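You operate a simulated robot arm through the tools that you are given. There is no shell and no other tool. Be economical: measure what you need, move in short steps, check, and stop when the job is done.

You are at the controls of a simulated two-armed robot. One attempt, no reset.

Task
Hold the light box tray steady and stand the green bottle in it.
Fine: the bottle is in the small drawer by the vanity; shut it; then slide the tray back level with the roller tray; leave the other bottle. Where these are worked on the way, their far stop is far enough and under half their travel is too little: small drawer by the vanity.

Only the result counts: the job must be done as asked and must still hold three seconds after the hand-in. Knocking over, shifting, dropping, spilling or breaking anything else fails it.

Robot
Two 6-joint arms with two-finger parallel grippers on one trunk, on a base that drives. Base frame: it is fixed to the floor where the robot stands at the start and does not move with it; the origin is under the middle of the robot, x ahead of it, y to its left, z up. Units: m, rad, N and s.
The left shoulder is at the start at [0.06, 0.187, 1.022], the right one opposite. With the tool pointing down near the work surface each hand reaches from about 0.2 to 0.62 m from the robot's upright axis, wherever it stands, measured 20 degrees to its own side. Places, roughly: box tray (16x11x6 cm) [0.7, 0.4, 0.9]; lift [0.7, 0.4, 0.9]; small drawer by the vanity [0.6, 0, 0.7]. Payload 1.57 kg a hand.
Tool frame (each hand has its own): the origin (TCP) lies between the finger pads and is the grasp point; the fingertips stand 0.03 m ahead of it; z points along the fingers, y is the line along which they close. The gripper opens to 0.11 m. The fingers are 0.024 m wide and 0.012 m thick; the gripper's body (0.048 by 0.112 m) begins 0.078 m behind the TCP.
Orientation is that of the tool frame in the base frame, as a unit quaternion [w, x, y, z]. With the fingers straight down and closing along the base's y, the tool's x points along the base's -x, its y along +y and its z along -z.

Tools
- The arms move only by the tool send_rows. It takes "left_commands", "right_commands" or both (then of equal length, played together; a hand with none holds still); each is a list of rows, each a list of 7 numbers: the turn, a rotation vector about the tool's x, y, z in units of 6 degrees (1.0 is 6 degrees), then the shift along the tool's x, y, z in units of 20 mm (1.0 is 20 mm), then the finger opening in m, from 0 to 0.11. In form: [[wx, wy, wz, tx, ty, tz, jaw], ...]. A call has 1 to 8 rows; each row shifts and turns the commanded pose from where the row before left it, along the tool's axes as they then stand. A call with a number of a shift or a turn outside -1 to 1 is refused whole. Each row takes 0.2 s and may step no farther than 0.05 m and 0.15 rad from the row before; otherwise, or with a gripper value out of range, the whole call is refused. Where a pose cannot be reached the arm comes as near as it can. A force on the tool above 50 N (or 10 N above the force at the start of the call, whichever is more), or a blocked arm, ends the call early, and 0.2 s more pass. Each finger travels about 0.153 m/s and halts on what it meets, pressing with about 23 N; the grip force reading is that of the motor and also rises with nothing between the fingers. The clock runs only during rows and for 0.2 s after the last one: add rows that do not move to give the fingers time. It gives the time, the measured TCP pose, the force on the tool (base axes), the opening and the grip force at its end, in the units of the frame above (readings bear some noise), with the torque about the TCP (base axes, N m) and any sound that the robot's microphone picked up.
- Cameras (640 x 400 px; columns grow to the right, rows downward): "scene" is now at [0.0125, 0.0211, 1.5608]; the picture's right is [0.29, -0.96, 0.00], its down [-0.76, -0.23, -0.61] and it looks along [0.58, 0.18, -0.80] (base axes); focal length 248 px, centre (320, 200). "left" rides on the left gripper at [0.07, -0.016, -0.141] in its tool frame; the picture's right is [0.23, 0.97, 0.00], its down [-0.85, 0.20, -0.48] and it looks along [-0.47, 0.11, 0.88] (tool axes); focal length 222 px, centre (320, 200). "right" rides on the right gripper at [0.07, 0.016, -0.141] in its tool frame; the picture's right is [-0.23, 0.97, 0.00], its down [-0.86, -0.20, -0.48] and it looks along [-0.47, -0.11, 0.88] (tool axes); focal length 222 px, centre (320, 200). There is no depth. A picture from a camera that has moved, and an enlarged one, comes with that camera's place and axes in the base frame and with its lens.
- grab_frame(camera): a new picture of that camera. It takes no simulated time.
- lift_body(by): slides the trunk up (or, below 0, down) by that many m; the arms and the scene camera ride with it, the base frame stays. It gives what a move gives, with no picture.
- steer(legs): drives the robot by 1 to 6 legs, each [ahead, left, turn to the left] in m, m and rad, along the robot's own axes; the way and the turn of a leg run together, so that a leg with both is an arc; at most 1.5 m and 3.142 rad a leg. The arms and the cameras ride along, it lands a little off, and it stops where it bumps. It gives what a move gives.
- head_to(pan, tilt): turns the head with the scene camera to pan (to the left, within 1.501 rad either way) and tilt (down, from -0.506 to 1.204), counted from straight ahead of the robot. It gives what a move gives.
- inspect(camera, box): a new picture of the part [left, top, right, bottom] of that camera's present view, enlarged. It takes no simulated time.
- finish_job(): hands the job in; it is judged then, once.

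Work in short steps. Places have to be worked out from the pictures, the camera data and where the tool is seen: move nearer, look again, correct. Check each grasp and each placing, and mend what went wrong. You have 120 turns and 92 pictures in all, those below and enlarged ones among them. Open the grippers and draw the arms clear of the work before you hand the job in, unless the task says otherwise; then end with one line.

The tools are called by a JSON object that holds its "fn" and its "kwargs". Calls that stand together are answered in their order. send_rows: Moves the arms, as the interface text tells. Its arguments: {"type":"object","properties":{"left_commands":{"type":"array"},"right_commands":{"type":"array"}},"required":[]} The other tools are called the same way: lift_body (by) slides the trunk up or down; steer (legs) drives the base; head_to (pan, tilt) turns the head that bears the scene camera; grab_frame (camera) takes a picture; inspect (camera, box) takes an enlarged picture of a part of a camera's view; finish_job () hands the job in.

At the start:

```text
time: 0.0
left_tcp_pos: [0.3887, 0.3438, 1.1139]
left_orientation: [0.0, 0.001, 1.0, 0.0]
left_ft_force: [0.7, 0.0, 0.6]
left_ft_torque: [-0.04, -0.01, 0.0]
left_width: 0.1102
left_grip_force: 0.0
right_tcp_pos: [0.2816, 0.0018, 1.1129]
right_orientation: [0.0, 0.0, 1.0, 0.0]
right_ft_force: [0.3, 1.1, 0.5]
right_ft_torque: [-0.02, -0.03, -0.03]
right_width: 0.1096
right_grip_force: 0.1
trunk travel left (down, up): [-0.65, 0.34]
robot x, y, heading: [-0.0023, 0.001, 0.002]
head pan, tilt: [0.295, 0.92]
```

scene: 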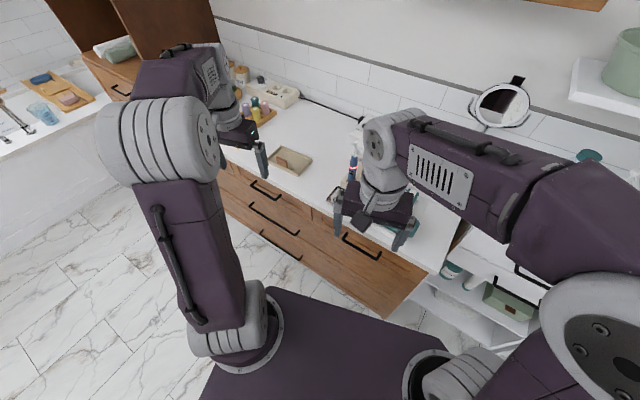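
right: 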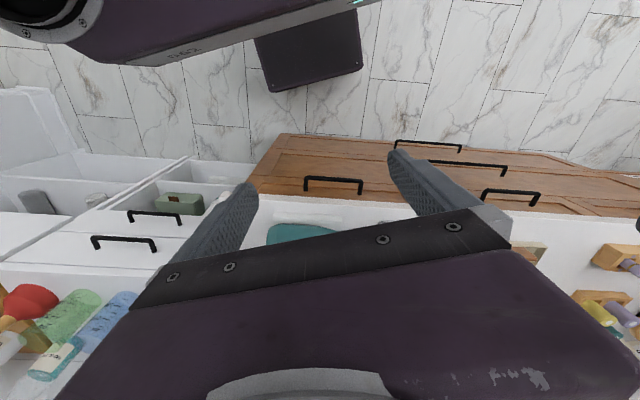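
left: 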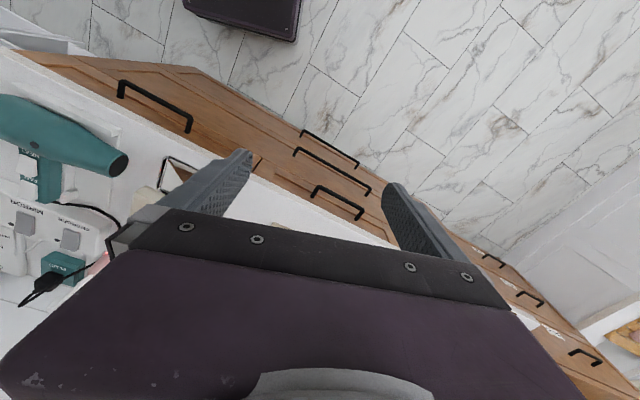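

I start by looking closer at the counter region in the scene camera.

{"fn": "inspect", "kwargs": {"camera": "scene", "box": [200, 60, 360, 210]}}

{"fn": "inspect", "kwargs": {"camera": "scene", "box": [300, 150, 560, 330]}}

```text
2.67 times, centred on (280, 135) of scene
camera zoom: at [0.0125, 0.0211, 1.5608], right [0.29, -0.96, 0.0], down [-0.76, -0.23, -0.61], along [0.58, 0.18, -0.8], focal length 661 px, centre (427, 373)
```

zoom: 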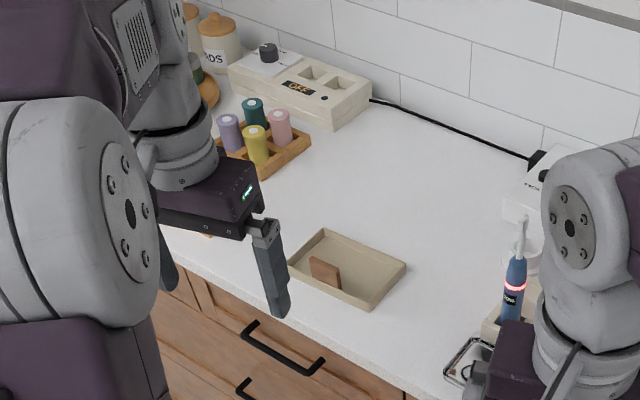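

```text
2.22 times, centred on (430, 240) of scene
camera zoom: at [0.0125, 0.0211, 1.5608], right [0.29, -0.96, 0.0], down [-0.76, -0.23, -0.61], along [0.58, 0.18, -0.8], focal length 551 px, centre (76, 111)
```

zoom: 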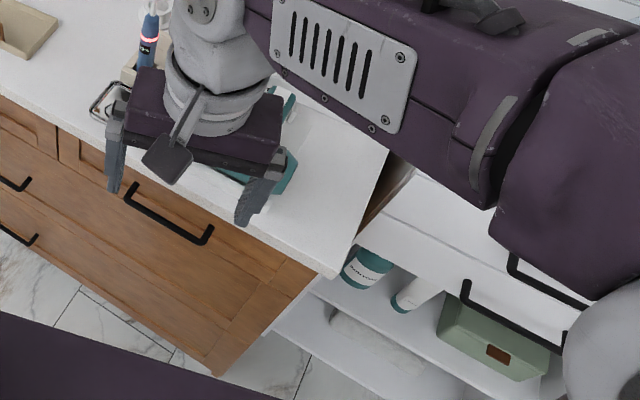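

The wooden drawer with a handle near (0.48, 0, 0.7) looks to be the small drawer; the beige tray is on the counter to the left. I back off for a clearer view.

{"fn": "steer", "kwargs": {"legs": [[-0.35, 0, 0]]}}

{"fn": "head_to", "kwargs": {"pan": 0.1, "tilt": 0.65}}

{"fn": "grab_frame", "kwargs": {"camera": "scene"}}

{"fn": "grab_frame", "kwargs": {"camera": "right"}}

{"fn": "grab_frame", "kwargs": {"camera": "left"}}

```text
time: 2.3
left_tcp_pos: [0.0344, 0.3438, 1.1138]
left_orientation: [0.0, -0.002, 1.0, 0.0]
left_ft_force: [0.3, -0.5, -0.2]
left_ft_torque: [0.02, 0.01, 0.0]
left_width: 0.11
left_grip_force: 0.2
right_tcp_pos: [-0.0727, 0.0027, 1.1124]
right_orientation: [0.001, -0.002, 1.0, 0.0]
right_ft_force: [0.0, -0.9, -0.4]
right_ft_torque: [0.0, 0.02, -0.04]
right_width: 0.1099
right_grip_force: 0.1
trunk travel left (down, up): [-0.65, 0.34]
robot x, y, heading: [-0.3511, 0.0014, -0.002]
head pan, tilt: [0.295, 0.92]
```

```text
time: 3.1
left_tcp_pos: [0.0342, 0.3436, 1.1126]
left_orientation: [0.0, -0.002, 1.0, 0.0]
left_ft_force: [-1.2, 0.2, -0.7]
left_ft_torque: [-0.01, 0.01, 0.02]
left_width: 0.1102
left_grip_force: 0.1
right_tcp_pos: [-0.073, 0.0031, 1.1134]
right_orientation: [0.001, -0.002, 1.0, -0.001]
right_ft_force: [0.4, -0.1, 0.5]
right_ft_torque: [0.02, -0.01, 0.0]
right_width: 0.1102
right_grip_force: 0.1
trunk travel left (down, up): [-0.65, 0.34]
robot x, y, heading: [-0.355, 0.0003, 0.007]
head pan, tilt: [0.099, 0.649]
```

```text
86 pictures are left
camera scene: at [-0.326, 0.0075, 1.5827], right [0.1, -0.99, 0.0], down [-0.6, -0.06, -0.8], along [0.79, 0.08, -0.61], focal length 248 px, centre (320, 200)
```

scene: 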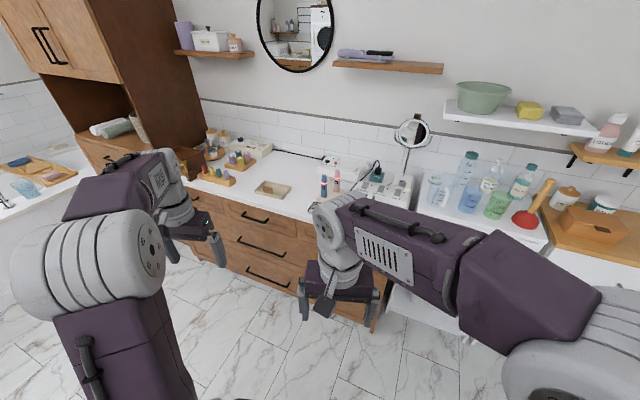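

```text
85 pictures are left
camera right: at [-0.1427, 0.0186, 1.2544], right [0.22, 0.97, 0.0], down [0.86, -0.2, 0.48], along [0.47, -0.11, -0.88], focal length 222 px, centre (320, 200)
```

right: 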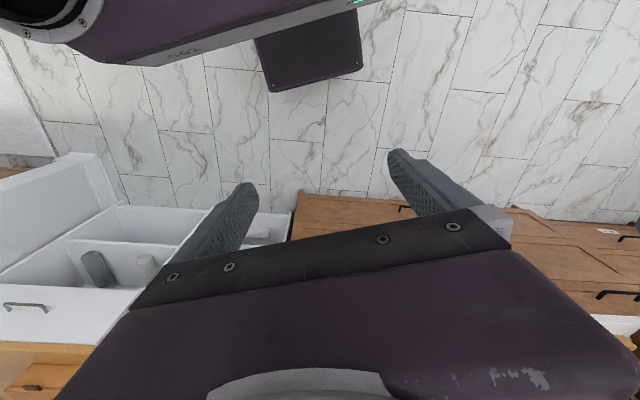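

```text
84 pictures are left
camera left: at [-0.0375, 0.3282, 1.2533], right [-0.23, 0.97, 0.0], down [0.85, 0.2, 0.48], along [0.47, 0.11, -0.88], focal length 222 px, centre (320, 200)
```

left: 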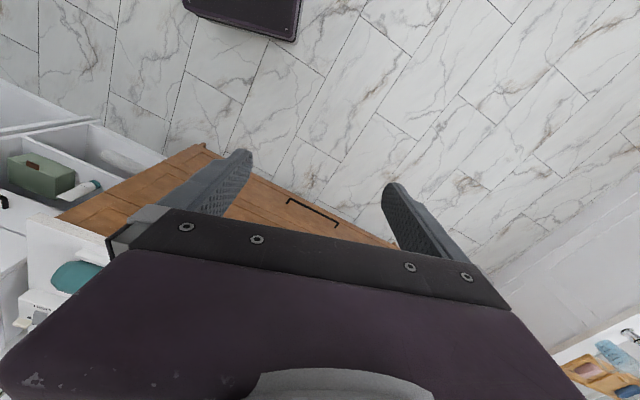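

A wider view; I zoom in on the vanity.

{"fn": "inspect", "kwargs": {"camera": "scene", "box": [160, 110, 400, 310]}}

{"fn": "inspect", "kwargs": {"camera": "scene", "box": [170, 120, 310, 220]}}

{"fn": "inspect", "kwargs": {"camera": "scene", "box": [290, 130, 430, 230]}}

```text
2.00 times, centred on (280, 210) of scene
camera zoom: at [-0.326, 0.0075, 1.5827], right [0.1, -0.99, 0.0], down [-0.6, -0.06, -0.8], along [0.79, 0.08, -0.61], focal length 496 px, centre (400, 180)
```

zoom: 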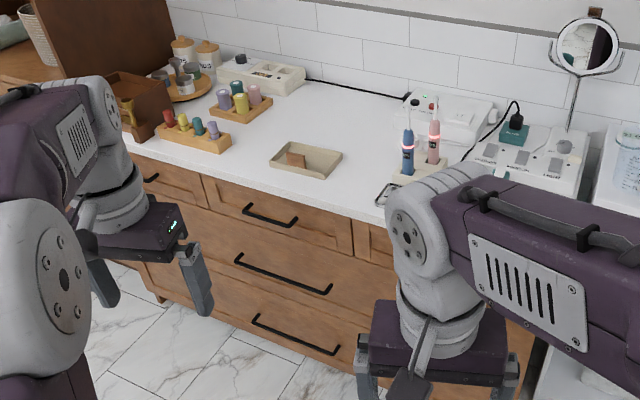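

```text
4.00 times, centred on (240, 170) of scene
camera zoom: at [-0.326, 0.0075, 1.5827], right [0.1, -0.99, 0.0], down [-0.6, -0.06, -0.8], along [0.79, 0.08, -0.61], focal length 992 px, centre (640, 320)
```

zoom: 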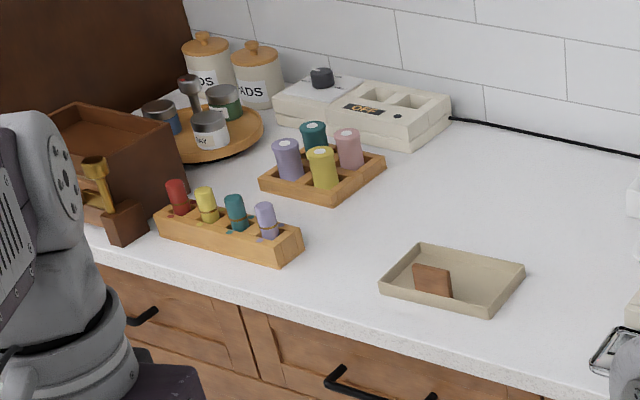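

```text
4.00 times, centred on (360, 180) of scene
camera zoom: at [-0.326, 0.0075, 1.5827], right [0.1, -0.99, 0.0], down [-0.6, -0.06, -0.8], along [0.79, 0.08, -0.61], focal length 992 px, centre (160, 280)
```

zoom: 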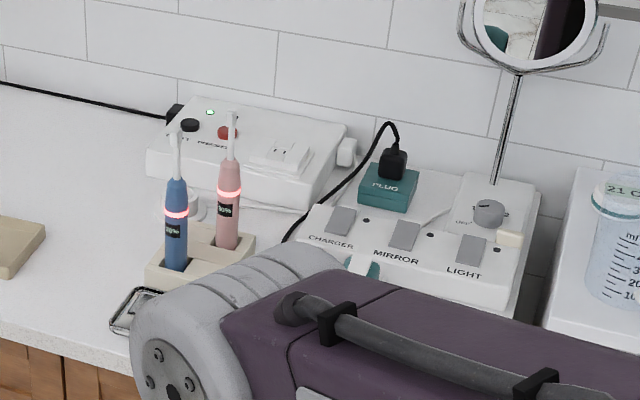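

The vanity is turned: its front seems to run from about (0.58, 0.43) to (0.45, 0), so I will need heading near -0.29. First I bring the right arm forward and down in free air.

{"fn": "send_rows", "kwargs": {"right_commands": [[0, 0, 0, -1, -1, 1, 0.08], [0, 0, 0, -1, -1, 1, 0.08], [0, 0, 0, -1, -1, 1, 0.08], [0, 0, 0, -1, -1, 1, 0.08], [0, 0, 0, -1, -1, 1, 0.08], [0, 0, 0, -1, -1, 1, 0.08], [0, 0, 0, -1, -1, 1, 0.08]]}}

{"fn": "send_rows", "kwargs": {"right_commands": [[-0.77, -0.77, 0.77, 0, 0, 0, 0.08], [-0.77, -0.77, 0.77, 0, 0, 0, 0.08], [-0.77, -0.77, 0.77, 0, 0, 0, 0.08], [-0.77, -0.77, 0.77, 0, 0, 0, 0.08], [-0.77, -0.77, 0.77, 0, 0, 0, 0.08], [-0.77, -0.77, 0.77, 0, 0, 0, 0.08], [-0.77, -0.77, 0.77, 0, 0, 0, 0.08], [-0.77, -0.77, 0.77, 0, 0, 0, 0.08]]}}

{"fn": "send_rows", "kwargs": {"right_commands": [[-0.77, -0.77, 0.77, 0, 0, 0, 0.08], [-0.77, -0.77, 0.77, 0, 0, 0, 0.08], [-0.77, -0.77, 0.77, 0, 0, 0, 0.08], [-0.77, -0.77, 0.77, 0, 0, 0, 0.08], [-0.77, -0.77, 0.77, 0, 0, 0, 0.08], [-0.77, -0.77, 0.77, 0, 0, 0, 0.08], [-0.77, -0.77, 0.77, 0, 0, 0, 0.08]]}}

{"fn": "grab_frame", "kwargs": {"camera": "scene"}}

```text
time: 4.7
left_tcp_pos: [0.0348, 0.343, 1.1124]
left_orientation: [-0.001, -0.001, 1.0, 0.0]
left_ft_force: [0.4, -0.6, 0.9]
left_ft_torque: [0.02, -0.01, 0.0]
left_width: 0.1099
left_grip_force: 0.1
right_tcp_pos: [0.0712, -0.1373, 0.9708]
right_orientation: [-0.001, -0.003, 1.0, -0.001]
right_ft_force: [0.0, -0.5, -0.2]
right_ft_torque: [-0.01, 0.02, -0.01]
right_width: 0.08
right_grip_force: 0.1
trunk travel left (down, up): [-0.65, 0.34]
robot x, y, heading: [-0.3498, -0.0012, 0.005]
head pan, tilt: [0.099, 0.649]
```

```text
time: 6.5
left_tcp_pos: [0.0351, 0.3432, 1.1126]
left_orientation: [0.0, -0.002, 1.0, 0.0]
left_ft_force: [-0.6, 0.2, -0.3]
left_ft_torque: [-0.01, 0.02, 0.0]
left_width: 0.11
left_grip_force: 0.1
right_tcp_pos: [0.0971, -0.1407, 0.9749]
right_orientation: [0.305, 0.304, 0.849, 0.306]
right_ft_force: [-0.6, -0.4, 0.0]
right_ft_torque: [0.01, 0.04, -0.02]
right_width: 0.0801
right_grip_force: 0.1
right hand out of reach, approached as far as the arm can: row 7, 8
trunk travel left (down, up): [-0.65, 0.34]
robot x, y, heading: [-0.3512, -0.0031, 0.006]
head pan, tilt: [0.099, 0.649]
```

```text
time: 8.1
left_tcp_pos: [0.0344, 0.3433, 1.1124]
left_orientation: [0.0, -0.002, 1.0, 0.001]
left_ft_force: [0.6, -0.4, -0.4]
left_ft_torque: [-0.02, -0.01, 0.02]
left_width: 0.1103
left_grip_force: 0.1
right_tcp_pos: [0.1376, -0.2303, 0.9707]
right_orientation: [0.495, 0.497, 0.504, 0.503]
right_ft_force: [0.1, -0.2, 0.3]
right_ft_torque: [-0.01, -0.02, 0.0]
right_width: 0.08
right_grip_force: 0.1
right hand out of reach, approached as far as the arm can: row 1, 2, 3, 4, 5, 6, 7
trunk travel left (down, up): [-0.65, 0.34]
robot x, y, heading: [-0.353, -0.0002, 0.005]
head pan, tilt: [0.099, 0.649]
```

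```text
80 pictures are left
camera scene: at [-0.3253, 0.0064, 1.5828], right [0.1, -0.99, 0.0], down [-0.6, -0.06, -0.8], along [0.79, 0.08, -0.6], focal length 248 px, centre (320, 200)
```

scene: 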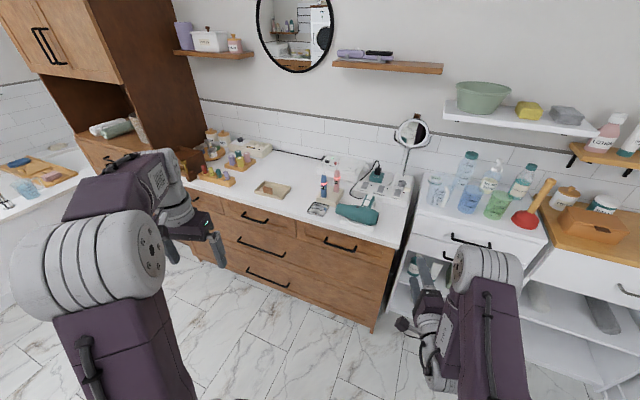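

The view is clear: right drawer handle triangulates to about (0.447, 0.0, 0.756). I drive to face the vanity square, with the handle about 0.65 m ahead.

{"fn": "steer", "kwargs": {"legs": [[0.236, 0.38, 0], [0, 0, -0.297]]}}

{"fn": "head_to", "kwargs": {"pan": -0.1, "tilt": 0.85}}

{"fn": "grab_frame", "kwargs": {"camera": "scene"}}

{"fn": "grab_frame", "kwargs": {"camera": "right"}}

```text
time: 11.8
left_tcp_pos: [0.3558, 0.5992, 1.1123]
left_orientation: [0.0, 0.148, 0.989, 0.0]
left_ft_force: [0.3, -0.4, 0.0]
left_ft_torque: [0.04, -0.02, 0.0]
left_width: 0.11
left_grip_force: 0.1
right_tcp_pos: [0.2835, 0.0202, 0.9713]
right_orientation: [0.565, 0.567, 0.425, 0.423]
right_ft_force: [0.0, 0.4, 0.3]
right_ft_torque: [0.03, -0.01, 0.0]
right_width: 0.0801
right_grip_force: 0.0
trunk travel left (down, up): [-0.65, 0.34]
robot x, y, heading: [-0.1154, 0.3839, -0.301]
head pan, tilt: [0.099, 0.649]
```

```text
time: 12.5
left_tcp_pos: [0.3553, 0.5991, 1.1133]
left_orientation: [0.0, 0.149, 0.989, -0.001]
left_ft_force: [-0.5, 0.1, 0.7]
left_ft_torque: [-0.03, -0.01, -0.04]
left_width: 0.1102
left_grip_force: 0.1
right_tcp_pos: [0.2839, 0.0218, 0.9718]
right_orientation: [0.566, 0.567, 0.424, 0.423]
right_ft_force: [1.0, -0.1, 1.5]
right_ft_torque: [0.01, -0.04, -0.01]
right_width: 0.0801
right_grip_force: 0.0
trunk travel left (down, up): [-0.65, 0.34]
robot x, y, heading: [-0.113, 0.3891, -0.298]
head pan, tilt: [-0.099, 0.85]
```

```text
79 pictures are left
camera scene: at [-0.1001, 0.3717, 1.5662], right [-0.39, -0.92, 0.0], down [-0.69, 0.29, -0.66], along [0.61, -0.26, -0.75], focal length 248 px, centre (320, 200)
```

scene: 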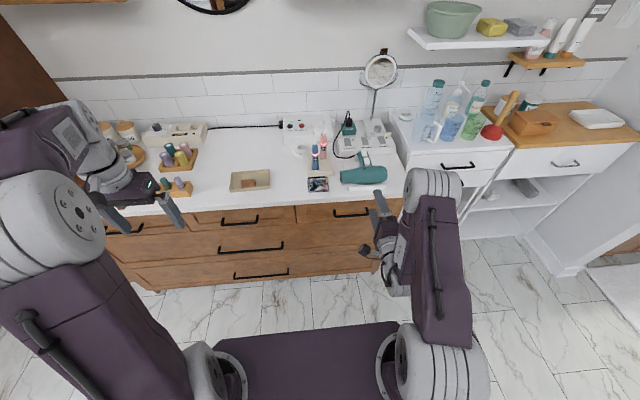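

```text
78 pictures are left
camera right: at [0.1675, 0.1276, 0.9881], right [-0.06, -0.22, 0.97], down [-0.7, -0.69, -0.2], along [0.71, -0.69, -0.11], focal length 222 px, centre (320, 200)
```

right: 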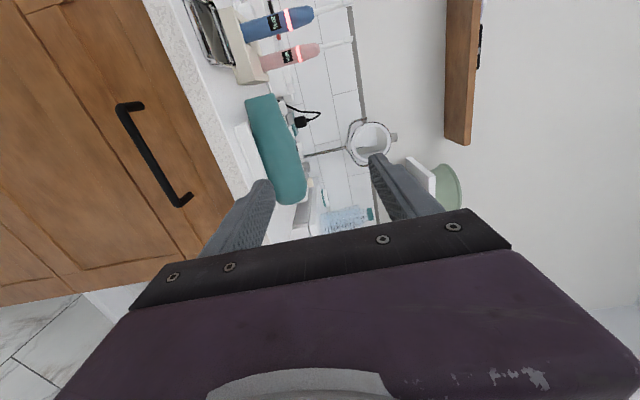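

The vanity is now square to the robot. I lower the right hand to the handle height, still ~0.1 m short of it.

{"fn": "send_rows", "kwargs": {"right_commands": [[0, 0, 0, 0.15, -1, 0, 0.06], [0, 0, 0, 0.15, -1, 0, 0.06], [0, 0, 0, 0.15, -1, 0, 0.06], [0, 0, 0, 0.15, -1, 0, 0.06], [0, 0, 0, 0.15, -1, 0, 0.06], [0, 0, 0, 0.15, -1, 0, 0.06], [0, 0, 0, 0.15, -1, 0, 0.06], [0, 0, 0, 0.15, -1, 0, 0.06]]}}

{"fn": "send_rows", "kwargs": {"right_commands": [[0, 0, 0, 0.15, -1, 0, 0.06], [0, 0, 0, 0, -1, 0, 0.06], [0, 0, 0, 0, -0.75, 0, 0.06], [0, 0, 0, 0, 0, 1, 0.06], [0, 0, 0, 0, 0, 1, 0.06]]}}

{"fn": "grab_frame", "kwargs": {"camera": "right"}}

{"fn": "inspect", "kwargs": {"camera": "scene", "box": [280, 140, 440, 240]}}

```text
time: 14.3
left_tcp_pos: [0.3572, 0.5987, 1.1126]
left_orientation: [-0.001, 0.149, 0.989, 0.0]
left_ft_force: [-0.3, -0.6, 0.7]
left_ft_torque: [0.01, 0.0, 0.0]
left_width: 0.11
left_grip_force: 0.0
right_tcp_pos: [0.295, 0.0169, 0.8146]
right_orientation: [0.564, 0.565, 0.426, 0.426]
right_ft_force: [0.3, -0.2, -0.1]
right_ft_torque: [0.01, -0.02, 0.03]
right_width: 0.0599
right_grip_force: 0.1
right hand out of reach, approached as far as the arm can: row 1, 2, 3, 4, 6, 7, 8
trunk travel left (down, up): [-0.65, 0.34]
robot x, y, heading: [-0.1201, 0.3853, -0.301]
head pan, tilt: [-0.099, 0.85]
```

```text
time: 15.5
left_tcp_pos: [0.3557, 0.5996, 1.1121]
left_orientation: [0.001, 0.149, 0.989, 0.0]
left_ft_force: [-0.2, 0.4, 0.4]
left_ft_torque: [-0.04, 0.01, -0.05]
left_width: 0.11
left_grip_force: 0.2
right_tcp_pos: [0.3234, -0.005, 0.7605]
right_orientation: [0.564, 0.565, 0.426, 0.424]
right_ft_force: [-0.3, 0.1, 0.6]
right_ft_torque: [0.0, 0.0, -0.02]
right_width: 0.0598
right_grip_force: 0.0
right hand out of reach, approached as far as the arm can: row 1, 4, 5
trunk travel left (down, up): [-0.65, 0.34]
robot x, y, heading: [-0.1188, 0.3831, -0.302]
head pan, tilt: [-0.099, 0.85]
```

```text
77 pictures are left
camera right: at [0.2068, 0.1006, 0.7776], right [-0.06, -0.22, 0.97], down [-0.7, -0.69, -0.2], along [0.71, -0.69, -0.11], focal length 222 px, centre (320, 200)
```

right: 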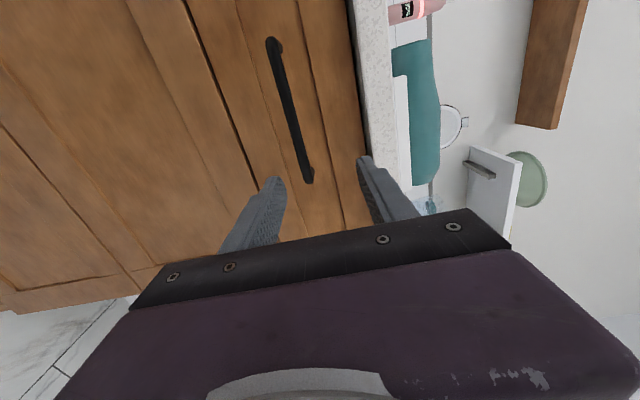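

```text
4.00 times, centred on (360, 190) of scene
camera zoom: at [-0.1, 0.3716, 1.5661], right [-0.39, -0.92, 0.0], down [-0.69, 0.29, -0.66], along [0.61, -0.26, -0.75], focal length 992 px, centre (160, 240)
```

zoom: 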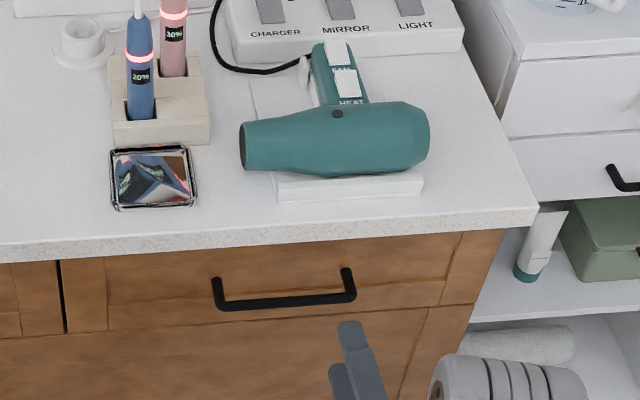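

The bar triangulates to about (0.437, 0.003, 0.743); the hand is slightly high and 4 cm right. I lower it and drive forward with the base to bring the fingers around the bar.

{"fn": "send_rows", "kwargs": {"right_commands": [[0, 0, 0, 0, -0.9, 0, 0.06]]}}

{"fn": "steer", "kwargs": {"legs": [[0.05, 0.03, 0]]}}

{"fn": "grab_frame", "kwargs": {"camera": "right"}}

{"fn": "inspect", "kwargs": {"camera": "scene", "box": [280, 140, 440, 240]}}

```text
time: 15.9
left_tcp_pos: [0.3561, 0.5994, 1.1128]
left_orientation: [0.0, 0.149, 0.989, 0.0]
left_ft_force: [0.9, -0.4, 0.1]
left_ft_torque: [-0.01, 0.03, 0.0]
left_width: 0.1102
left_grip_force: 0.0
right_tcp_pos: [0.3229, -0.0048, 0.7421]
right_orientation: [0.564, 0.566, 0.426, 0.425]
right_ft_force: [-0.4, 0.7, -0.8]
right_ft_torque: [-0.01, -0.01, 0.01]
right_width: 0.0602
right_grip_force: 0.0
trunk travel left (down, up): [-0.65, 0.34]
robot x, y, heading: [-0.1168, 0.3845, -0.297]
head pan, tilt: [-0.099, 0.85]
```

```text
time: 16.9
left_tcp_pos: [0.4119, 0.6135, 1.1119]
left_orientation: [-0.001, 0.148, 0.989, -0.001]
left_ft_force: [0.5, 0.2, 0.4]
left_ft_torque: [-0.03, 0.02, 0.0]
left_width: 0.1101
left_grip_force: 0.1
right_tcp_pos: [0.3786, 0.008, 0.7426]
right_orientation: [0.564, 0.566, 0.425, 0.424]
right_ft_force: [-0.4, -0.7, -0.2]
right_ft_torque: [-0.05, -0.01, -0.01]
right_width: 0.06
right_grip_force: 0.0
trunk travel left (down, up): [-0.65, 0.34]
robot x, y, heading: [-0.0617, 0.4017, -0.296]
head pan, tilt: [-0.099, 0.85]
```

```text
75 pictures are left
camera right: at [0.2619, 0.1143, 0.7593], right [-0.06, -0.22, 0.97], down [-0.7, -0.69, -0.2], along [0.71, -0.69, -0.11], focal length 222 px, centre (320, 200)
```

right: 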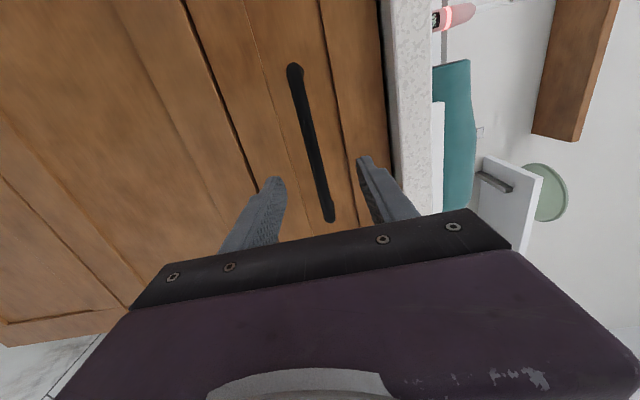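

```text
4.00 times, centred on (360, 190) of scene
camera zoom: at [-0.0444, 0.3857, 1.5661], right [-0.39, -0.92, 0.0], down [-0.69, 0.29, -0.66], along [0.61, -0.26, -0.75], focal length 992 px, centre (160, 240)
```

zoom: 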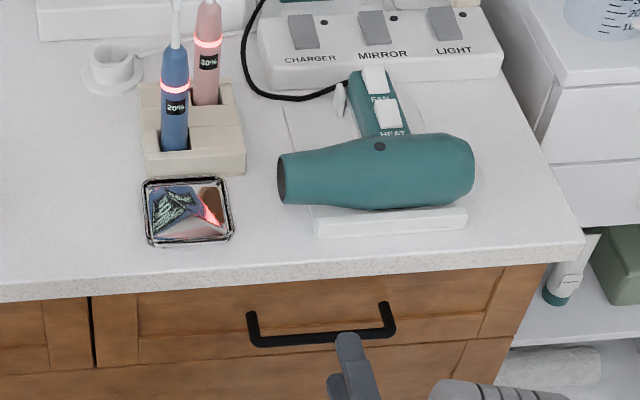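

The bar lies between the fingers' heights. I drive the last 5.5 cm forward, then close.

{"fn": "steer", "kwargs": {"legs": [[0.053, 0.01, 0]]}}

{"fn": "inspect", "kwargs": {"camera": "right", "box": [200, 40, 440, 260]}}

```text
time: 17.8
left_tcp_pos: [0.4657, 0.6064, 1.1138]
left_orientation: [0.0, 0.148, 0.989, 0.0]
left_ft_force: [0.9, -0.6, 0.1]
left_ft_torque: [-0.01, 0.03, 0.01]
left_width: 0.11
left_grip_force: 0.0
right_tcp_pos: [0.4318, 0.0031, 0.7419]
right_orientation: [0.564, 0.566, 0.426, 0.424]
right_ft_force: [0.5, 0.1, -1.1]
right_ft_torque: [0.0, -0.04, -0.01]
right_width: 0.06
right_grip_force: 0.0
trunk travel left (down, up): [-0.65, 0.34]
robot x, y, heading: [-0.0068, 0.3945, -0.299]
head pan, tilt: [-0.099, 0.85]
```

```text
1.82 times, centred on (320, 150) of right
camera zoom: at [0.315, 0.1081, 0.7594], right [-0.06, -0.22, 0.97], down [-0.7, -0.69, -0.2], along [0.71, -0.69, -0.11], focal length 404 px, centre (320, 291)
```

zoom: 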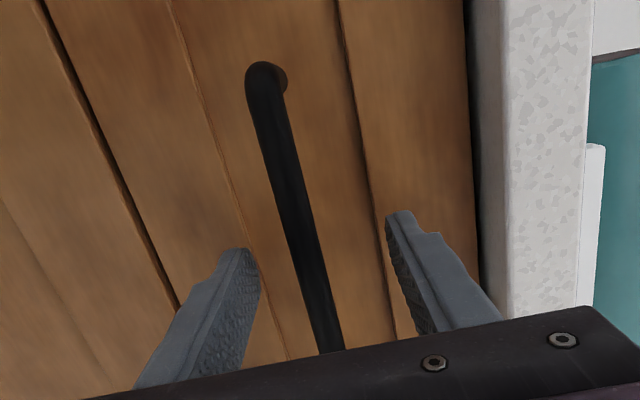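

The bar is between the fingers. I close on it.

{"fn": "send_rows", "kwargs": {"right_commands": [[0, 0, 0, 0, 0, 0, 0.03], [0, 0, 0, 0, 0, 0, 0.0], [0, 0, 0, 0, 0, 0, 0.0], [0, 0, 0, 0, 0, 0, 0.0]]}}

{"fn": "inspect", "kwargs": {"camera": "right", "box": [200, 40, 440, 260]}}

```text
time: 18.8
left_tcp_pos: [0.4675, 0.6061, 1.1115]
left_orientation: [-0.001, 0.15, 0.989, 0.0]
left_ft_force: [0.4, -0.1, -0.1]
left_ft_torque: [0.03, 0.01, 0.01]
left_width: 0.1099
left_grip_force: 0.0
right_tcp_pos: [0.4328, 0.0027, 0.7408]
right_orientation: [0.562, 0.567, 0.427, 0.424]
right_ft_force: [-4.2, 3.7, -19.3]
right_ft_torque: [-0.09, 0.07, -0.05]
right_width: 0.0119
right_grip_force: 29.2
trunk travel left (down, up): [-0.65, 0.34]
robot x, y, heading: [-0.0085, 0.3935, -0.298]
head pan, tilt: [-0.099, 0.85]
```

```text
1.82 times, centred on (320, 150) of right
camera zoom: at [0.3155, 0.1081, 0.7576], right [-0.05, -0.22, 0.97], down [-0.7, -0.69, -0.2], along [0.71, -0.69, -0.12], focal length 404 px, centre (320, 291)
```

zoom: 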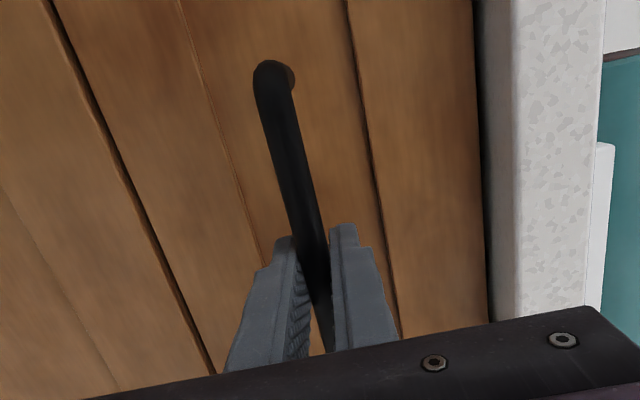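

Gripped at 12 mm width. I relieve the vertical load slightly and pull the drawer by driving back.

{"fn": "send_rows", "kwargs": {"right_commands": [[0, 0, 0, 0, -0.2, 0, 0.0]]}}

{"fn": "steer", "kwargs": {"legs": [[-0.1, 0, 0]]}}

{"fn": "inspect", "kwargs": {"camera": "scene", "box": [260, 120, 460, 280]}}

```text
time: 19.2
left_tcp_pos: [0.4659, 0.6073, 1.1124]
left_orientation: [0.0, 0.149, 0.989, 0.0]
left_ft_force: [0.5, -0.5, 0.3]
left_ft_torque: [0.0, -0.03, -0.01]
left_width: 0.1101
left_grip_force: 0.0
right_tcp_pos: [0.4324, 0.0026, 0.7398]
right_orientation: [0.565, 0.565, 0.425, 0.425]
right_ft_force: [-5.4, 5.1, -6.4]
right_ft_torque: [0.06, 0.04, 0.19]
right_width: 0.012
right_grip_force: 29.4
trunk travel left (down, up): [-0.65, 0.34]
robot x, y, heading: [-0.0098, 0.3959, -0.302]
head pan, tilt: [-0.099, 0.85]
```

```text
time: 20.3
left_tcp_pos: [0.3709, 0.6378, 1.1118]
left_orientation: [0.0, 0.15, 0.989, -0.001]
left_ft_force: [-0.3, 0.7, -0.4]
left_ft_torque: [0.01, -0.04, 0.0]
left_width: 0.1099
left_grip_force: 0.0
right_tcp_pos: [0.3372, 0.0321, 0.741]
right_orientation: [0.565, 0.565, 0.426, 0.424]
right_ft_force: [4.4, 12.1, 1.8]
right_ft_torque: [0.01, -0.1, 0.37]
right_width: 0.0117
right_grip_force: 29.4
trunk travel left (down, up): [-0.65, 0.34]
robot x, y, heading: [-0.1006, 0.4238, -0.304]
head pan, tilt: [-0.099, 0.85]
```

```text
2.50 times, centred on (360, 200) of scene
camera zoom: at [-0.0855, 0.4116, 1.5662], right [-0.39, -0.92, 0.0], down [-0.69, 0.29, -0.66], along [0.61, -0.26, -0.75], focal length 620 px, centre (220, 200)
```

zoom: 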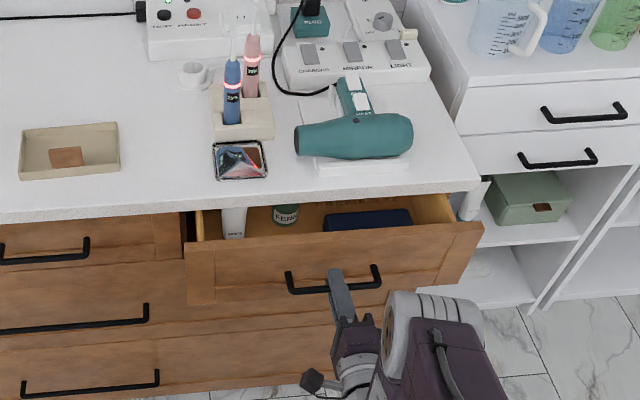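

The drawer opens (0.1 m so far). I keep pulling.

{"fn": "steer", "kwargs": {"legs": [[-0.1, 0.0, 0]]}}

{"fn": "inspect", "kwargs": {"camera": "scene", "box": [260, 120, 460, 280]}}

```text
time: 21.5
left_tcp_pos: [0.2749, 0.6674, 1.1128]
left_orientation: [0.001, 0.149, 0.989, -0.001]
left_ft_force: [-0.7, -0.8, -0.2]
left_ft_torque: [0.0, 0.0, 0.02]
left_width: 0.1102
left_grip_force: 0.1
right_tcp_pos: [0.2404, 0.0625, 0.7411]
right_orientation: [0.564, 0.566, 0.426, 0.425]
right_ft_force: [4.0, 9.7, 1.8]
right_ft_torque: [-0.07, -0.12, 0.14]
right_width: 0.0118
right_grip_force: 29.4
trunk travel left (down, up): [-0.65, 0.34]
robot x, y, heading: [-0.1947, 0.453, -0.299]
head pan, tilt: [-0.099, 0.85]
```

```text
2.50 times, centred on (360, 200) of scene
camera zoom: at [-0.1822, 0.4411, 1.5662], right [-0.39, -0.92, 0.0], down [-0.69, 0.29, -0.66], along [0.61, -0.26, -0.75], focal length 620 px, centre (220, 200)
```

zoom: 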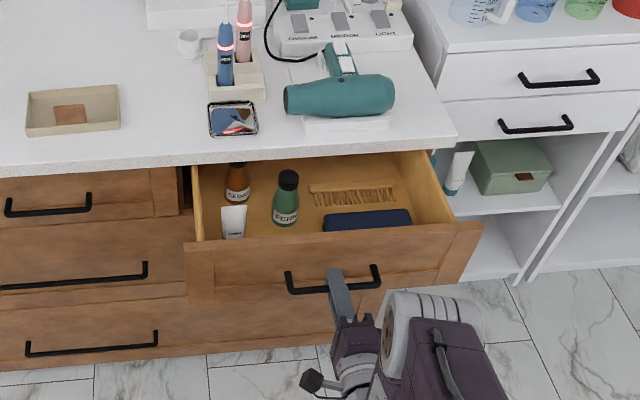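

The green bottle stands in the drawer, with the amber one, a tube, a comb and a case. I pull on toward the stop.

{"fn": "steer", "kwargs": {"legs": [[-0.1, 0.0, 0]]}}

{"fn": "inspect", "kwargs": {"camera": "scene", "box": [260, 120, 460, 280]}}

```text
time: 22.6
left_tcp_pos: [0.1784, 0.6955, 1.1114]
left_orientation: [0.0, 0.149, 0.989, 0.0]
left_ft_force: [-0.8, 1.1, 0.4]
left_ft_torque: [-0.01, -0.03, -0.01]
left_width: 0.1102
left_grip_force: 0.0
right_tcp_pos: [0.1458, 0.0927, 0.7397]
right_orientation: [0.564, 0.564, 0.426, 0.426]
right_ft_force: [2.1, 4.5, 1.8]
right_ft_torque: [-0.08, -0.11, -0.11]
right_width: 0.0114
right_grip_force: 29.2
trunk travel left (down, up): [-0.65, 0.34]
robot x, y, heading: [-0.2938, 0.4808, -0.299]
head pan, tilt: [-0.099, 0.85]
```

```text
2.50 times, centred on (360, 200) of scene
camera zoom: at [-0.2782, 0.47, 1.5662], right [-0.39, -0.92, 0.0], down [-0.69, 0.29, -0.66], along [0.61, -0.26, -0.75], focal length 620 px, centre (220, 200)
```

zoom: 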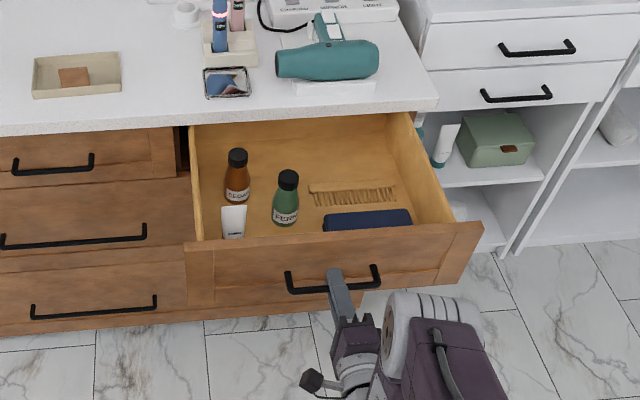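

Drawer is out 0.3 m. One more gentle 5 cm pull to see whether the stop comes.

{"fn": "steer", "kwargs": {"legs": [[-0.05, 0.0, 0]]}}

{"fn": "inspect", "kwargs": {"camera": "scene", "box": [260, 120, 460, 280]}}

```text
time: 23.6
left_tcp_pos: [0.1449, 0.7068, 1.1125]
left_orientation: [0.0, 0.149, 0.989, 0.001]
left_ft_force: [-0.7, -0.2, 0.4]
left_ft_torque: [-0.01, 0.0, -0.02]
left_width: 0.1098
left_grip_force: 0.0
right_tcp_pos: [0.116, 0.1019, 0.7403]
right_orientation: [0.563, 0.564, 0.427, 0.427]
right_ft_force: [3.2, -1.0, -7.4]
right_ft_torque: [0.04, 0.32, -0.2]
right_width: 0.0115
right_grip_force: 29.2
trunk travel left (down, up): [-0.65, 0.34]
robot x, y, heading: [-0.3267, 0.495, -0.299]
head pan, tilt: [-0.099, 0.85]
stopped in leg 1: the force on the tool passed its limit (the readings are from after the stop); the commanded pose is now the measured one
```

```text
2.50 times, centred on (360, 200) of scene
camera zoom: at [-0.312, 0.4789, 1.5662], right [-0.39, -0.92, 0.0], down [-0.69, 0.29, -0.66], along [0.61, -0.26, -0.75], focal length 620 px, centre (220, 200)
```

zoom: 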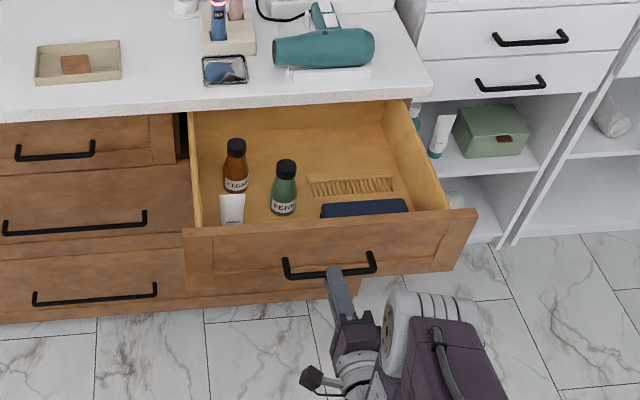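

That was the far stop (0.33 m travel). I release the handle and back away.

{"fn": "send_rows", "kwargs": {"right_commands": [[0, 0, 0, 0, 0, 0, 0.03], [0, 0, 0, 0, 0, 0, 0.06], [0, 0, 0, 0, 0, 0, 0.06]]}}

{"fn": "steer", "kwargs": {"legs": [[-0.15, 0.0, 0]]}}

{"fn": "send_rows", "kwargs": {"right_commands": [[0, 0, 0, 0, 1, 0, 0.08], [0, 0, 0, 0, 1, 0, 0.08], [0, 0, 0, 0, 1, 0, 0.08], [0, 0, 0, 0, 1, 0, 0.08], [0, 0, 0, 0, 1, 0, 0.08], [0, 0, 0, 0, 1, 0, 0.08], [0, 0, 0, 0, 1, 0, 0.08], [0, 0, 0, 0, 1, 0, 0.08]]}}

{"fn": "send_rows", "kwargs": {"right_commands": [[0, 0, 0, 0, 1, 0, 0.08], [0, 0, 0, 0, 1, 0, 0.08], [0, 0, 0, 0, 1, 0, 0.08], [0, 0, 0, 0, 1, 0, 0.08]]}}

{"fn": "send_rows", "kwargs": {"right_commands": [[0.77, 0.77, -0.77, 0, 0, 0, 0.08], [0.77, 0.77, -0.77, 0, 0, 0, 0.08], [0.77, 0.77, -0.77, 0, 0, 0, 0.08], [0.77, 0.77, -0.77, 0, 0, 0, 0.08], [0.77, 0.77, -0.77, 0, 0, 0, 0.08], [0.77, 0.77, -0.77, 0, 0, 0, 0.08], [0.77, 0.77, -0.77, 0, 0, 0, 0.08], [0.77, 0.77, -0.77, 0, 0, 0, 0.08]]}}

{"fn": "send_rows", "kwargs": {"right_commands": [[0.77, 0.77, -0.77, 0, 0, 0, 0.08], [0.77, 0.77, -0.77, 0, 0, 0, 0.08], [0.77, 0.77, -0.77, 0, 0, 0, 0.08], [0.77, 0.77, -0.77, 0, 0, 0, 0.08], [0.77, 0.77, -0.77, 0, 0, 0, 0.08], [0.77, 0.77, -0.77, 0, 0, 0, 0.08], [0.77, 0.77, -0.77, 0, 0, 0, 0.08]]}}

{"fn": "grab_frame", "kwargs": {"camera": "scene"}}

```text
time: 24.4
left_tcp_pos: [0.1437, 0.7069, 1.1137]
left_orientation: [0.0, 0.149, 0.989, -0.001]
left_ft_force: [-0.4, -0.3, 0.3]
left_ft_torque: [0.01, 0.02, 0.02]
left_width: 0.1101
left_grip_force: 0.1
right_tcp_pos: [0.1156, 0.1017, 0.7406]
right_orientation: [0.564, 0.563, 0.427, 0.427]
right_ft_force: [-0.3, -0.6, 0.5]
right_ft_torque: [-0.02, 0.01, 0.01]
right_width: 0.0598
right_grip_force: 0.0
trunk travel left (down, up): [-0.65, 0.34]
robot x, y, heading: [-0.3257, 0.4935, -0.298]
head pan, tilt: [-0.099, 0.85]
```

```text
time: 25.8
left_tcp_pos: [-0.0031, 0.7526, 1.1114]
left_orientation: [0.0, 0.149, 0.989, -0.001]
left_ft_force: [-0.1, 0.0, -0.1]
left_ft_torque: [-0.02, 0.01, 0.02]
left_width: 0.1101
left_grip_force: 0.1
right_tcp_pos: [-0.0307, 0.1481, 0.742]
right_orientation: [0.564, 0.563, 0.427, 0.427]
right_ft_force: [-0.1, 0.9, 0.3]
right_ft_torque: [-0.02, 0.07, -0.01]
right_width: 0.0602
right_grip_force: 0.1
trunk travel left (down, up): [-0.65, 0.34]
robot x, y, heading: [-0.4728, 0.5406, -0.294]
head pan, tilt: [-0.099, 0.85]
```

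```text
time: 27.6
left_tcp_pos: [-0.0041, 0.7532, 1.1127]
left_orientation: [0.001, 0.148, 0.989, 0.0]
left_ft_force: [-0.4, 0.5, 0.3]
left_ft_torque: [0.01, -0.02, -0.01]
left_width: 0.1097
left_grip_force: 0.0
right_tcp_pos: [-0.0305, 0.1472, 0.9025]
right_orientation: [0.564, 0.563, 0.427, 0.427]
right_ft_force: [-0.2, 0.1, 0.9]
right_ft_torque: [-0.01, 0.03, 0.01]
right_width: 0.08
right_grip_force: 0.0
trunk travel left (down, up): [-0.65, 0.34]
robot x, y, heading: [-0.4794, 0.5379, -0.301]
head pan, tilt: [-0.099, 0.85]
```

```text
time: 28.6
left_tcp_pos: [-0.0027, 0.7524, 1.1128]
left_orientation: [0.0, 0.148, 0.989, -0.001]
left_ft_force: [0.7, 0.2, -0.3]
left_ft_torque: [-0.01, 0.01, -0.02]
left_width: 0.1099
left_grip_force: 0.1
right_tcp_pos: [-0.0322, 0.1473, 0.9839]
right_orientation: [0.565, 0.562, 0.427, 0.427]
right_ft_force: [-0.2, -0.6, -0.8]
right_ft_torque: [0.01, 0.01, -0.01]
right_width: 0.0799
right_grip_force: 0.0
trunk travel left (down, up): [-0.65, 0.34]
robot x, y, heading: [-0.473, 0.5378, -0.297]
head pan, tilt: [-0.099, 0.85]
```

```text
time: 30.4
left_tcp_pos: [-0.0031, 0.7509, 1.1121]
left_orientation: [0.001, 0.149, 0.989, 0.001]
left_ft_force: [-0.6, -0.6, 0.2]
left_ft_torque: [-0.02, 0.0, -0.03]
left_width: 0.1102
left_grip_force: 0.0
right_tcp_pos: [-0.0309, 0.1462, 0.9815]
right_orientation: [0.308, 0.39, 0.837, 0.229]
right_ft_force: [0.0, -0.3, 0.2]
right_ft_torque: [0.01, 0.0, 0.03]
right_width: 0.0798
right_grip_force: 0.0
trunk travel left (down, up): [-0.65, 0.34]
robot x, y, heading: [-0.4764, 0.542, -0.295]
head pan, tilt: [-0.099, 0.85]
```

```text
time: 32.0
left_tcp_pos: [-0.0011, 0.7528, 1.1119]
left_orientation: [0.0, 0.149, 0.989, 0.0]
left_ft_force: [0.4, 0.2, 0.0]
left_ft_torque: [-0.03, 0.0, -0.02]
left_width: 0.1098
left_grip_force: 0.1
right_tcp_pos: [-0.0323, 0.1471, 0.9824]
right_orientation: [0.0, 0.137, 0.991, -0.003]
right_ft_force: [0.0, 0.3, -0.3]
right_ft_torque: [-0.01, 0.03, -0.02]
right_width: 0.0799
right_grip_force: 0.1
trunk travel left (down, up): [-0.65, 0.34]
robot x, y, heading: [-0.4737, 0.5393, -0.298]
head pan, tilt: [-0.099, 0.85]
```

```text
67 pictures are left
camera scene: at [-0.4582, 0.5249, 1.5661], right [-0.39, -0.92, 0.0], down [-0.69, 0.29, -0.66], along [0.61, -0.26, -0.75], focal length 248 px, centre (320, 200)
```

scene: 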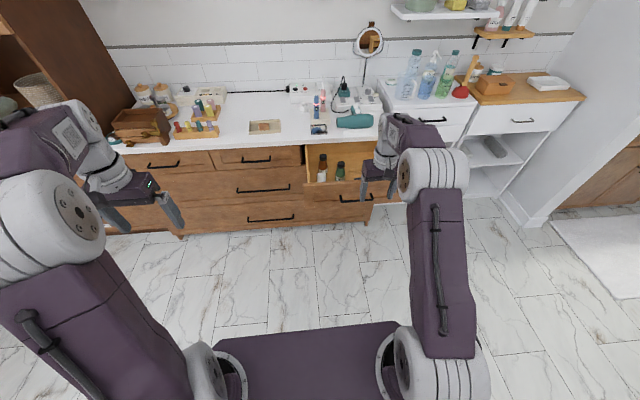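

Tool is down again at z=0.98. Bottle estimate (0.332, 0.077); I drive forward so the hand comes above, just short of it, and look.

{"fn": "steer", "kwargs": {"legs": [[0.32, 0.04, 0]]}}

{"fn": "grab_frame", "kwargs": {"camera": "right"}}

{"fn": "inspect", "kwargs": {"camera": "scene", "box": [240, 120, 440, 280]}}

```text
time: 34.1
left_tcp_pos: [0.3129, 0.7012, 1.1129]
left_orientation: [0.0, 0.146, 0.989, 0.0]
left_ft_force: [-0.3, 0.0, 1.2]
left_ft_torque: [-0.02, 0.04, 0.01]
left_width: 0.1099
left_grip_force: 0.1
right_tcp_pos: [0.2857, 0.0947, 0.9822]
right_orientation: [0.001, 0.134, 0.991, -0.001]
right_ft_force: [0.1, 0.4, -0.4]
right_ft_torque: [-0.01, -0.04, 0.01]
right_width: 0.0803
right_grip_force: 0.1
trunk travel left (down, up): [-0.65, 0.34]
robot x, y, heading: [-0.1572, 0.4814, -0.291]
head pan, tilt: [-0.099, 0.85]
```

```text
66 pictures are left
camera right: at [0.2223, 0.1295, 1.1228], right [0.48, 0.88, 0.0], down [0.77, -0.42, 0.48], along [0.42, -0.23, -0.88], focal length 222 px, centre (320, 200)
```

right: 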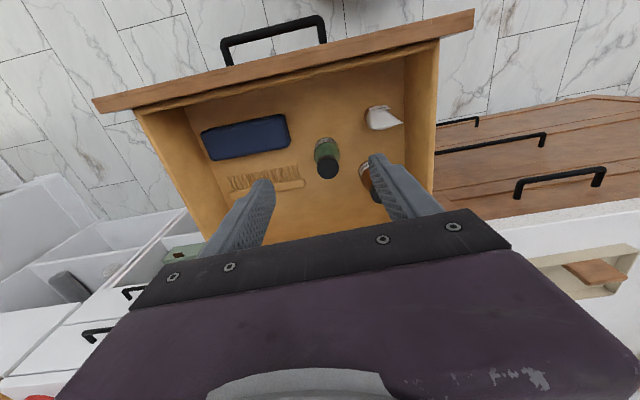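

```text
2.50 times, centred on (340, 200) of scene
camera zoom: at [-0.1428, 0.47, 1.5661], right [-0.38, -0.92, 0.0], down [-0.69, 0.29, -0.66], along [0.61, -0.25, -0.75], focal length 620 px, centre (270, 200)
```

zoom: 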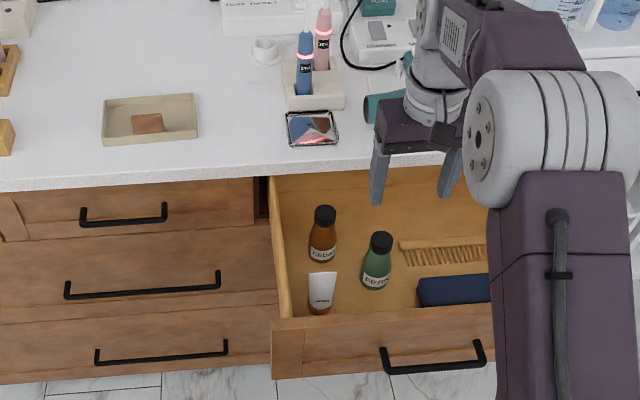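

Bottle refines to about (0.330, 0.086), cap top z≈0.815. I centre the hand over it and descend partway.

{"fn": "send_rows", "kwargs": {"right_commands": [[0, 0, 0, -1, 0.1, 0, 0.08], [0, 0, 0, -1, 0.1, 0, 0.08], [0, 0, 0, -0.24, 0, 1, 0.08], [0, 0, 0, 0, 0, 1, 0.08], [0, 0, 0, 0, 0, 1, 0.08], [0, 0, 0, 0, 0, 1, 0.08], [0, 0, 0, 0, 0, 1, 0.08], [0, 0, 0, 0, 0, 0, 0.08]]}}

{"fn": "grab_frame", "kwargs": {"camera": "right"}}

{"fn": "inspect", "kwargs": {"camera": "scene", "box": [280, 150, 440, 270]}}

```text
time: 35.9
left_tcp_pos: [0.3127, 0.7006, 1.112]
left_orientation: [0.0, 0.146, 0.989, 0.0]
left_ft_force: [0.1, 0.3, -0.1]
left_ft_torque: [0.01, 0.0, -0.01]
left_width: 0.1096
left_grip_force: 0.2
right_tcp_pos: [0.3296, 0.0857, 0.8823]
right_orientation: [0.001, 0.134, 0.991, -0.001]
right_ft_force: [0.1, 0.4, -0.9]
right_ft_torque: [-0.02, 0.02, -0.06]
right_width: 0.0798
right_grip_force: 0.0
trunk travel left (down, up): [-0.65, 0.34]
robot x, y, heading: [-0.1614, 0.4798, -0.293]
head pan, tilt: [-0.099, 0.85]
```

```text
64 pictures are left
camera right: at [0.2656, 0.1206, 1.0235], right [0.48, 0.88, 0.0], down [0.77, -0.42, 0.48], along [0.42, -0.23, -0.88], focal length 222 px, centre (320, 200)
```

right: 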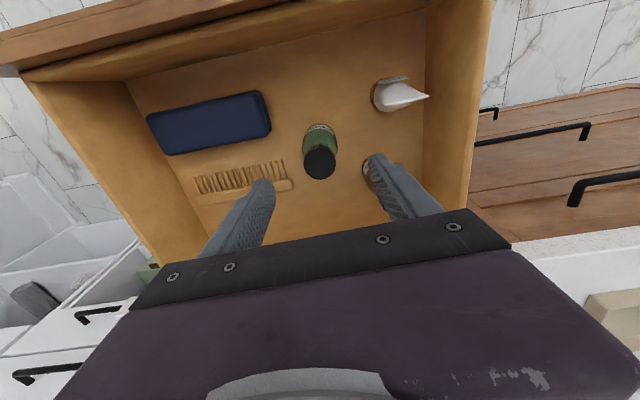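

```text
3.33 times, centred on (360, 210) of scene
camera zoom: at [-0.1426, 0.4701, 1.5661], right [-0.38, -0.92, 0.0], down [-0.69, 0.29, -0.66], along [0.61, -0.25, -0.75], focal length 827 px, centre (187, 167)
```

zoom: 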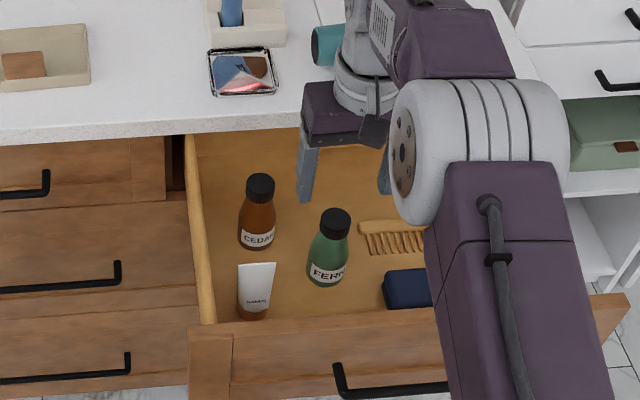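

Bottle cap sits centred under the hand and the amber bottle has ~6 cm clearance. I descend to z≈0.76 and close.

{"fn": "send_rows", "kwargs": {"right_commands": [[0, 0, 0, 0, 0, 1, 0.075], [0, 0, 0, 0, 0, 1, 0.075], [0, 0, 0, 0, 0, 1, 0.075], [0, 0, 0, 0, 0, 1, 0.075], [0, 0, 0, 0, 0, 1, 0.075], [0, 0, 0, 0, 0, 1, 0.075]]}}

{"fn": "grab_frame", "kwargs": {"camera": "right"}}

```text
time: 37.3
left_tcp_pos: [0.3125, 0.6991, 1.1124]
left_orientation: [0.0, 0.146, 0.989, -0.001]
left_ft_force: [0.2, -0.2, 0.2]
left_ft_torque: [0.04, 0.02, 0.02]
left_width: 0.11
left_grip_force: 0.0
right_tcp_pos: [0.3316, 0.0853, 0.7614]
right_orientation: [0.001, 0.133, 0.991, -0.001]
right_ft_force: [-0.1, 0.2, 0.1]
right_ft_torque: [0.01, 0.01, -0.01]
right_width: 0.0749
right_grip_force: 0.1
trunk travel left (down, up): [-0.65, 0.34]
robot x, y, heading: [-0.1602, 0.4777, -0.296]
head pan, tilt: [-0.099, 0.85]
```

```text
62 pictures are left
camera right: at [0.2678, 0.1203, 0.9025], right [0.48, 0.88, 0.0], down [0.77, -0.42, 0.48], along [0.42, -0.23, -0.88], focal length 222 px, centre (320, 200)
```

right: 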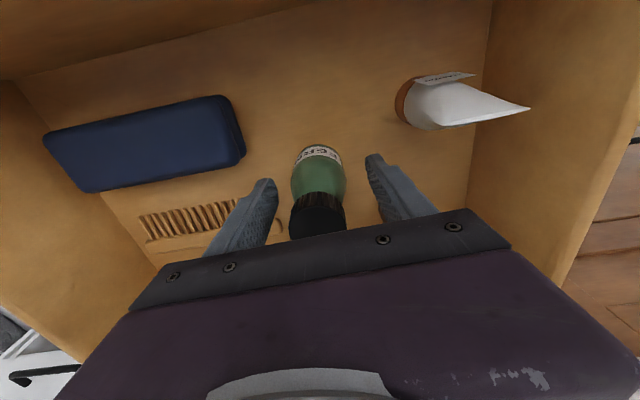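

Bottle is between the fingers. Closing.

{"fn": "send_rows", "kwargs": {"right_commands": [[0, 0, 0, 0, 0, 0, 0.055], [0, 0, 0, 0, 0, 0, 0.045], [0, 0, 0, 0, 0, 0, 0.035], [0, 0, 0, 0, 0, 0, 0.025], [0, 0, 0, 0, 0, 0, 0.015], [0, 0, 0, 0, 0, 0, 0.015]]}}

{"fn": "grab_frame", "kwargs": {"camera": "right"}}

```text
time: 38.7
left_tcp_pos: [0.3127, 0.7005, 1.1122]
left_orientation: [0.0, 0.146, 0.989, -0.001]
left_ft_force: [-0.1, 0.6, 0.6]
left_ft_torque: [0.02, 0.0, 0.01]
left_width: 0.1099
left_grip_force: 0.0
right_tcp_pos: [0.3306, 0.0869, 0.7635]
right_orientation: [0.0, 0.135, 0.991, -0.001]
right_ft_force: [-1.0, -1.7, 0.5]
right_ft_torque: [-0.04, 0.02, -0.02]
right_width: 0.0483
right_grip_force: 22.9
trunk travel left (down, up): [-0.65, 0.34]
robot x, y, heading: [-0.1563, 0.4789, -0.291]
head pan, tilt: [-0.099, 0.85]
```

```text
61 pictures are left
camera right: at [0.2674, 0.1206, 0.9029], right [0.48, 0.88, 0.0], down [0.77, -0.42, 0.48], along [0.42, -0.23, -0.88], focal length 222 px, centre (320, 200)
```

right: 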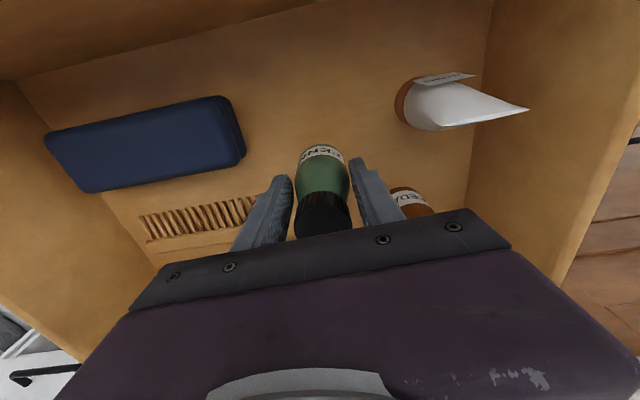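

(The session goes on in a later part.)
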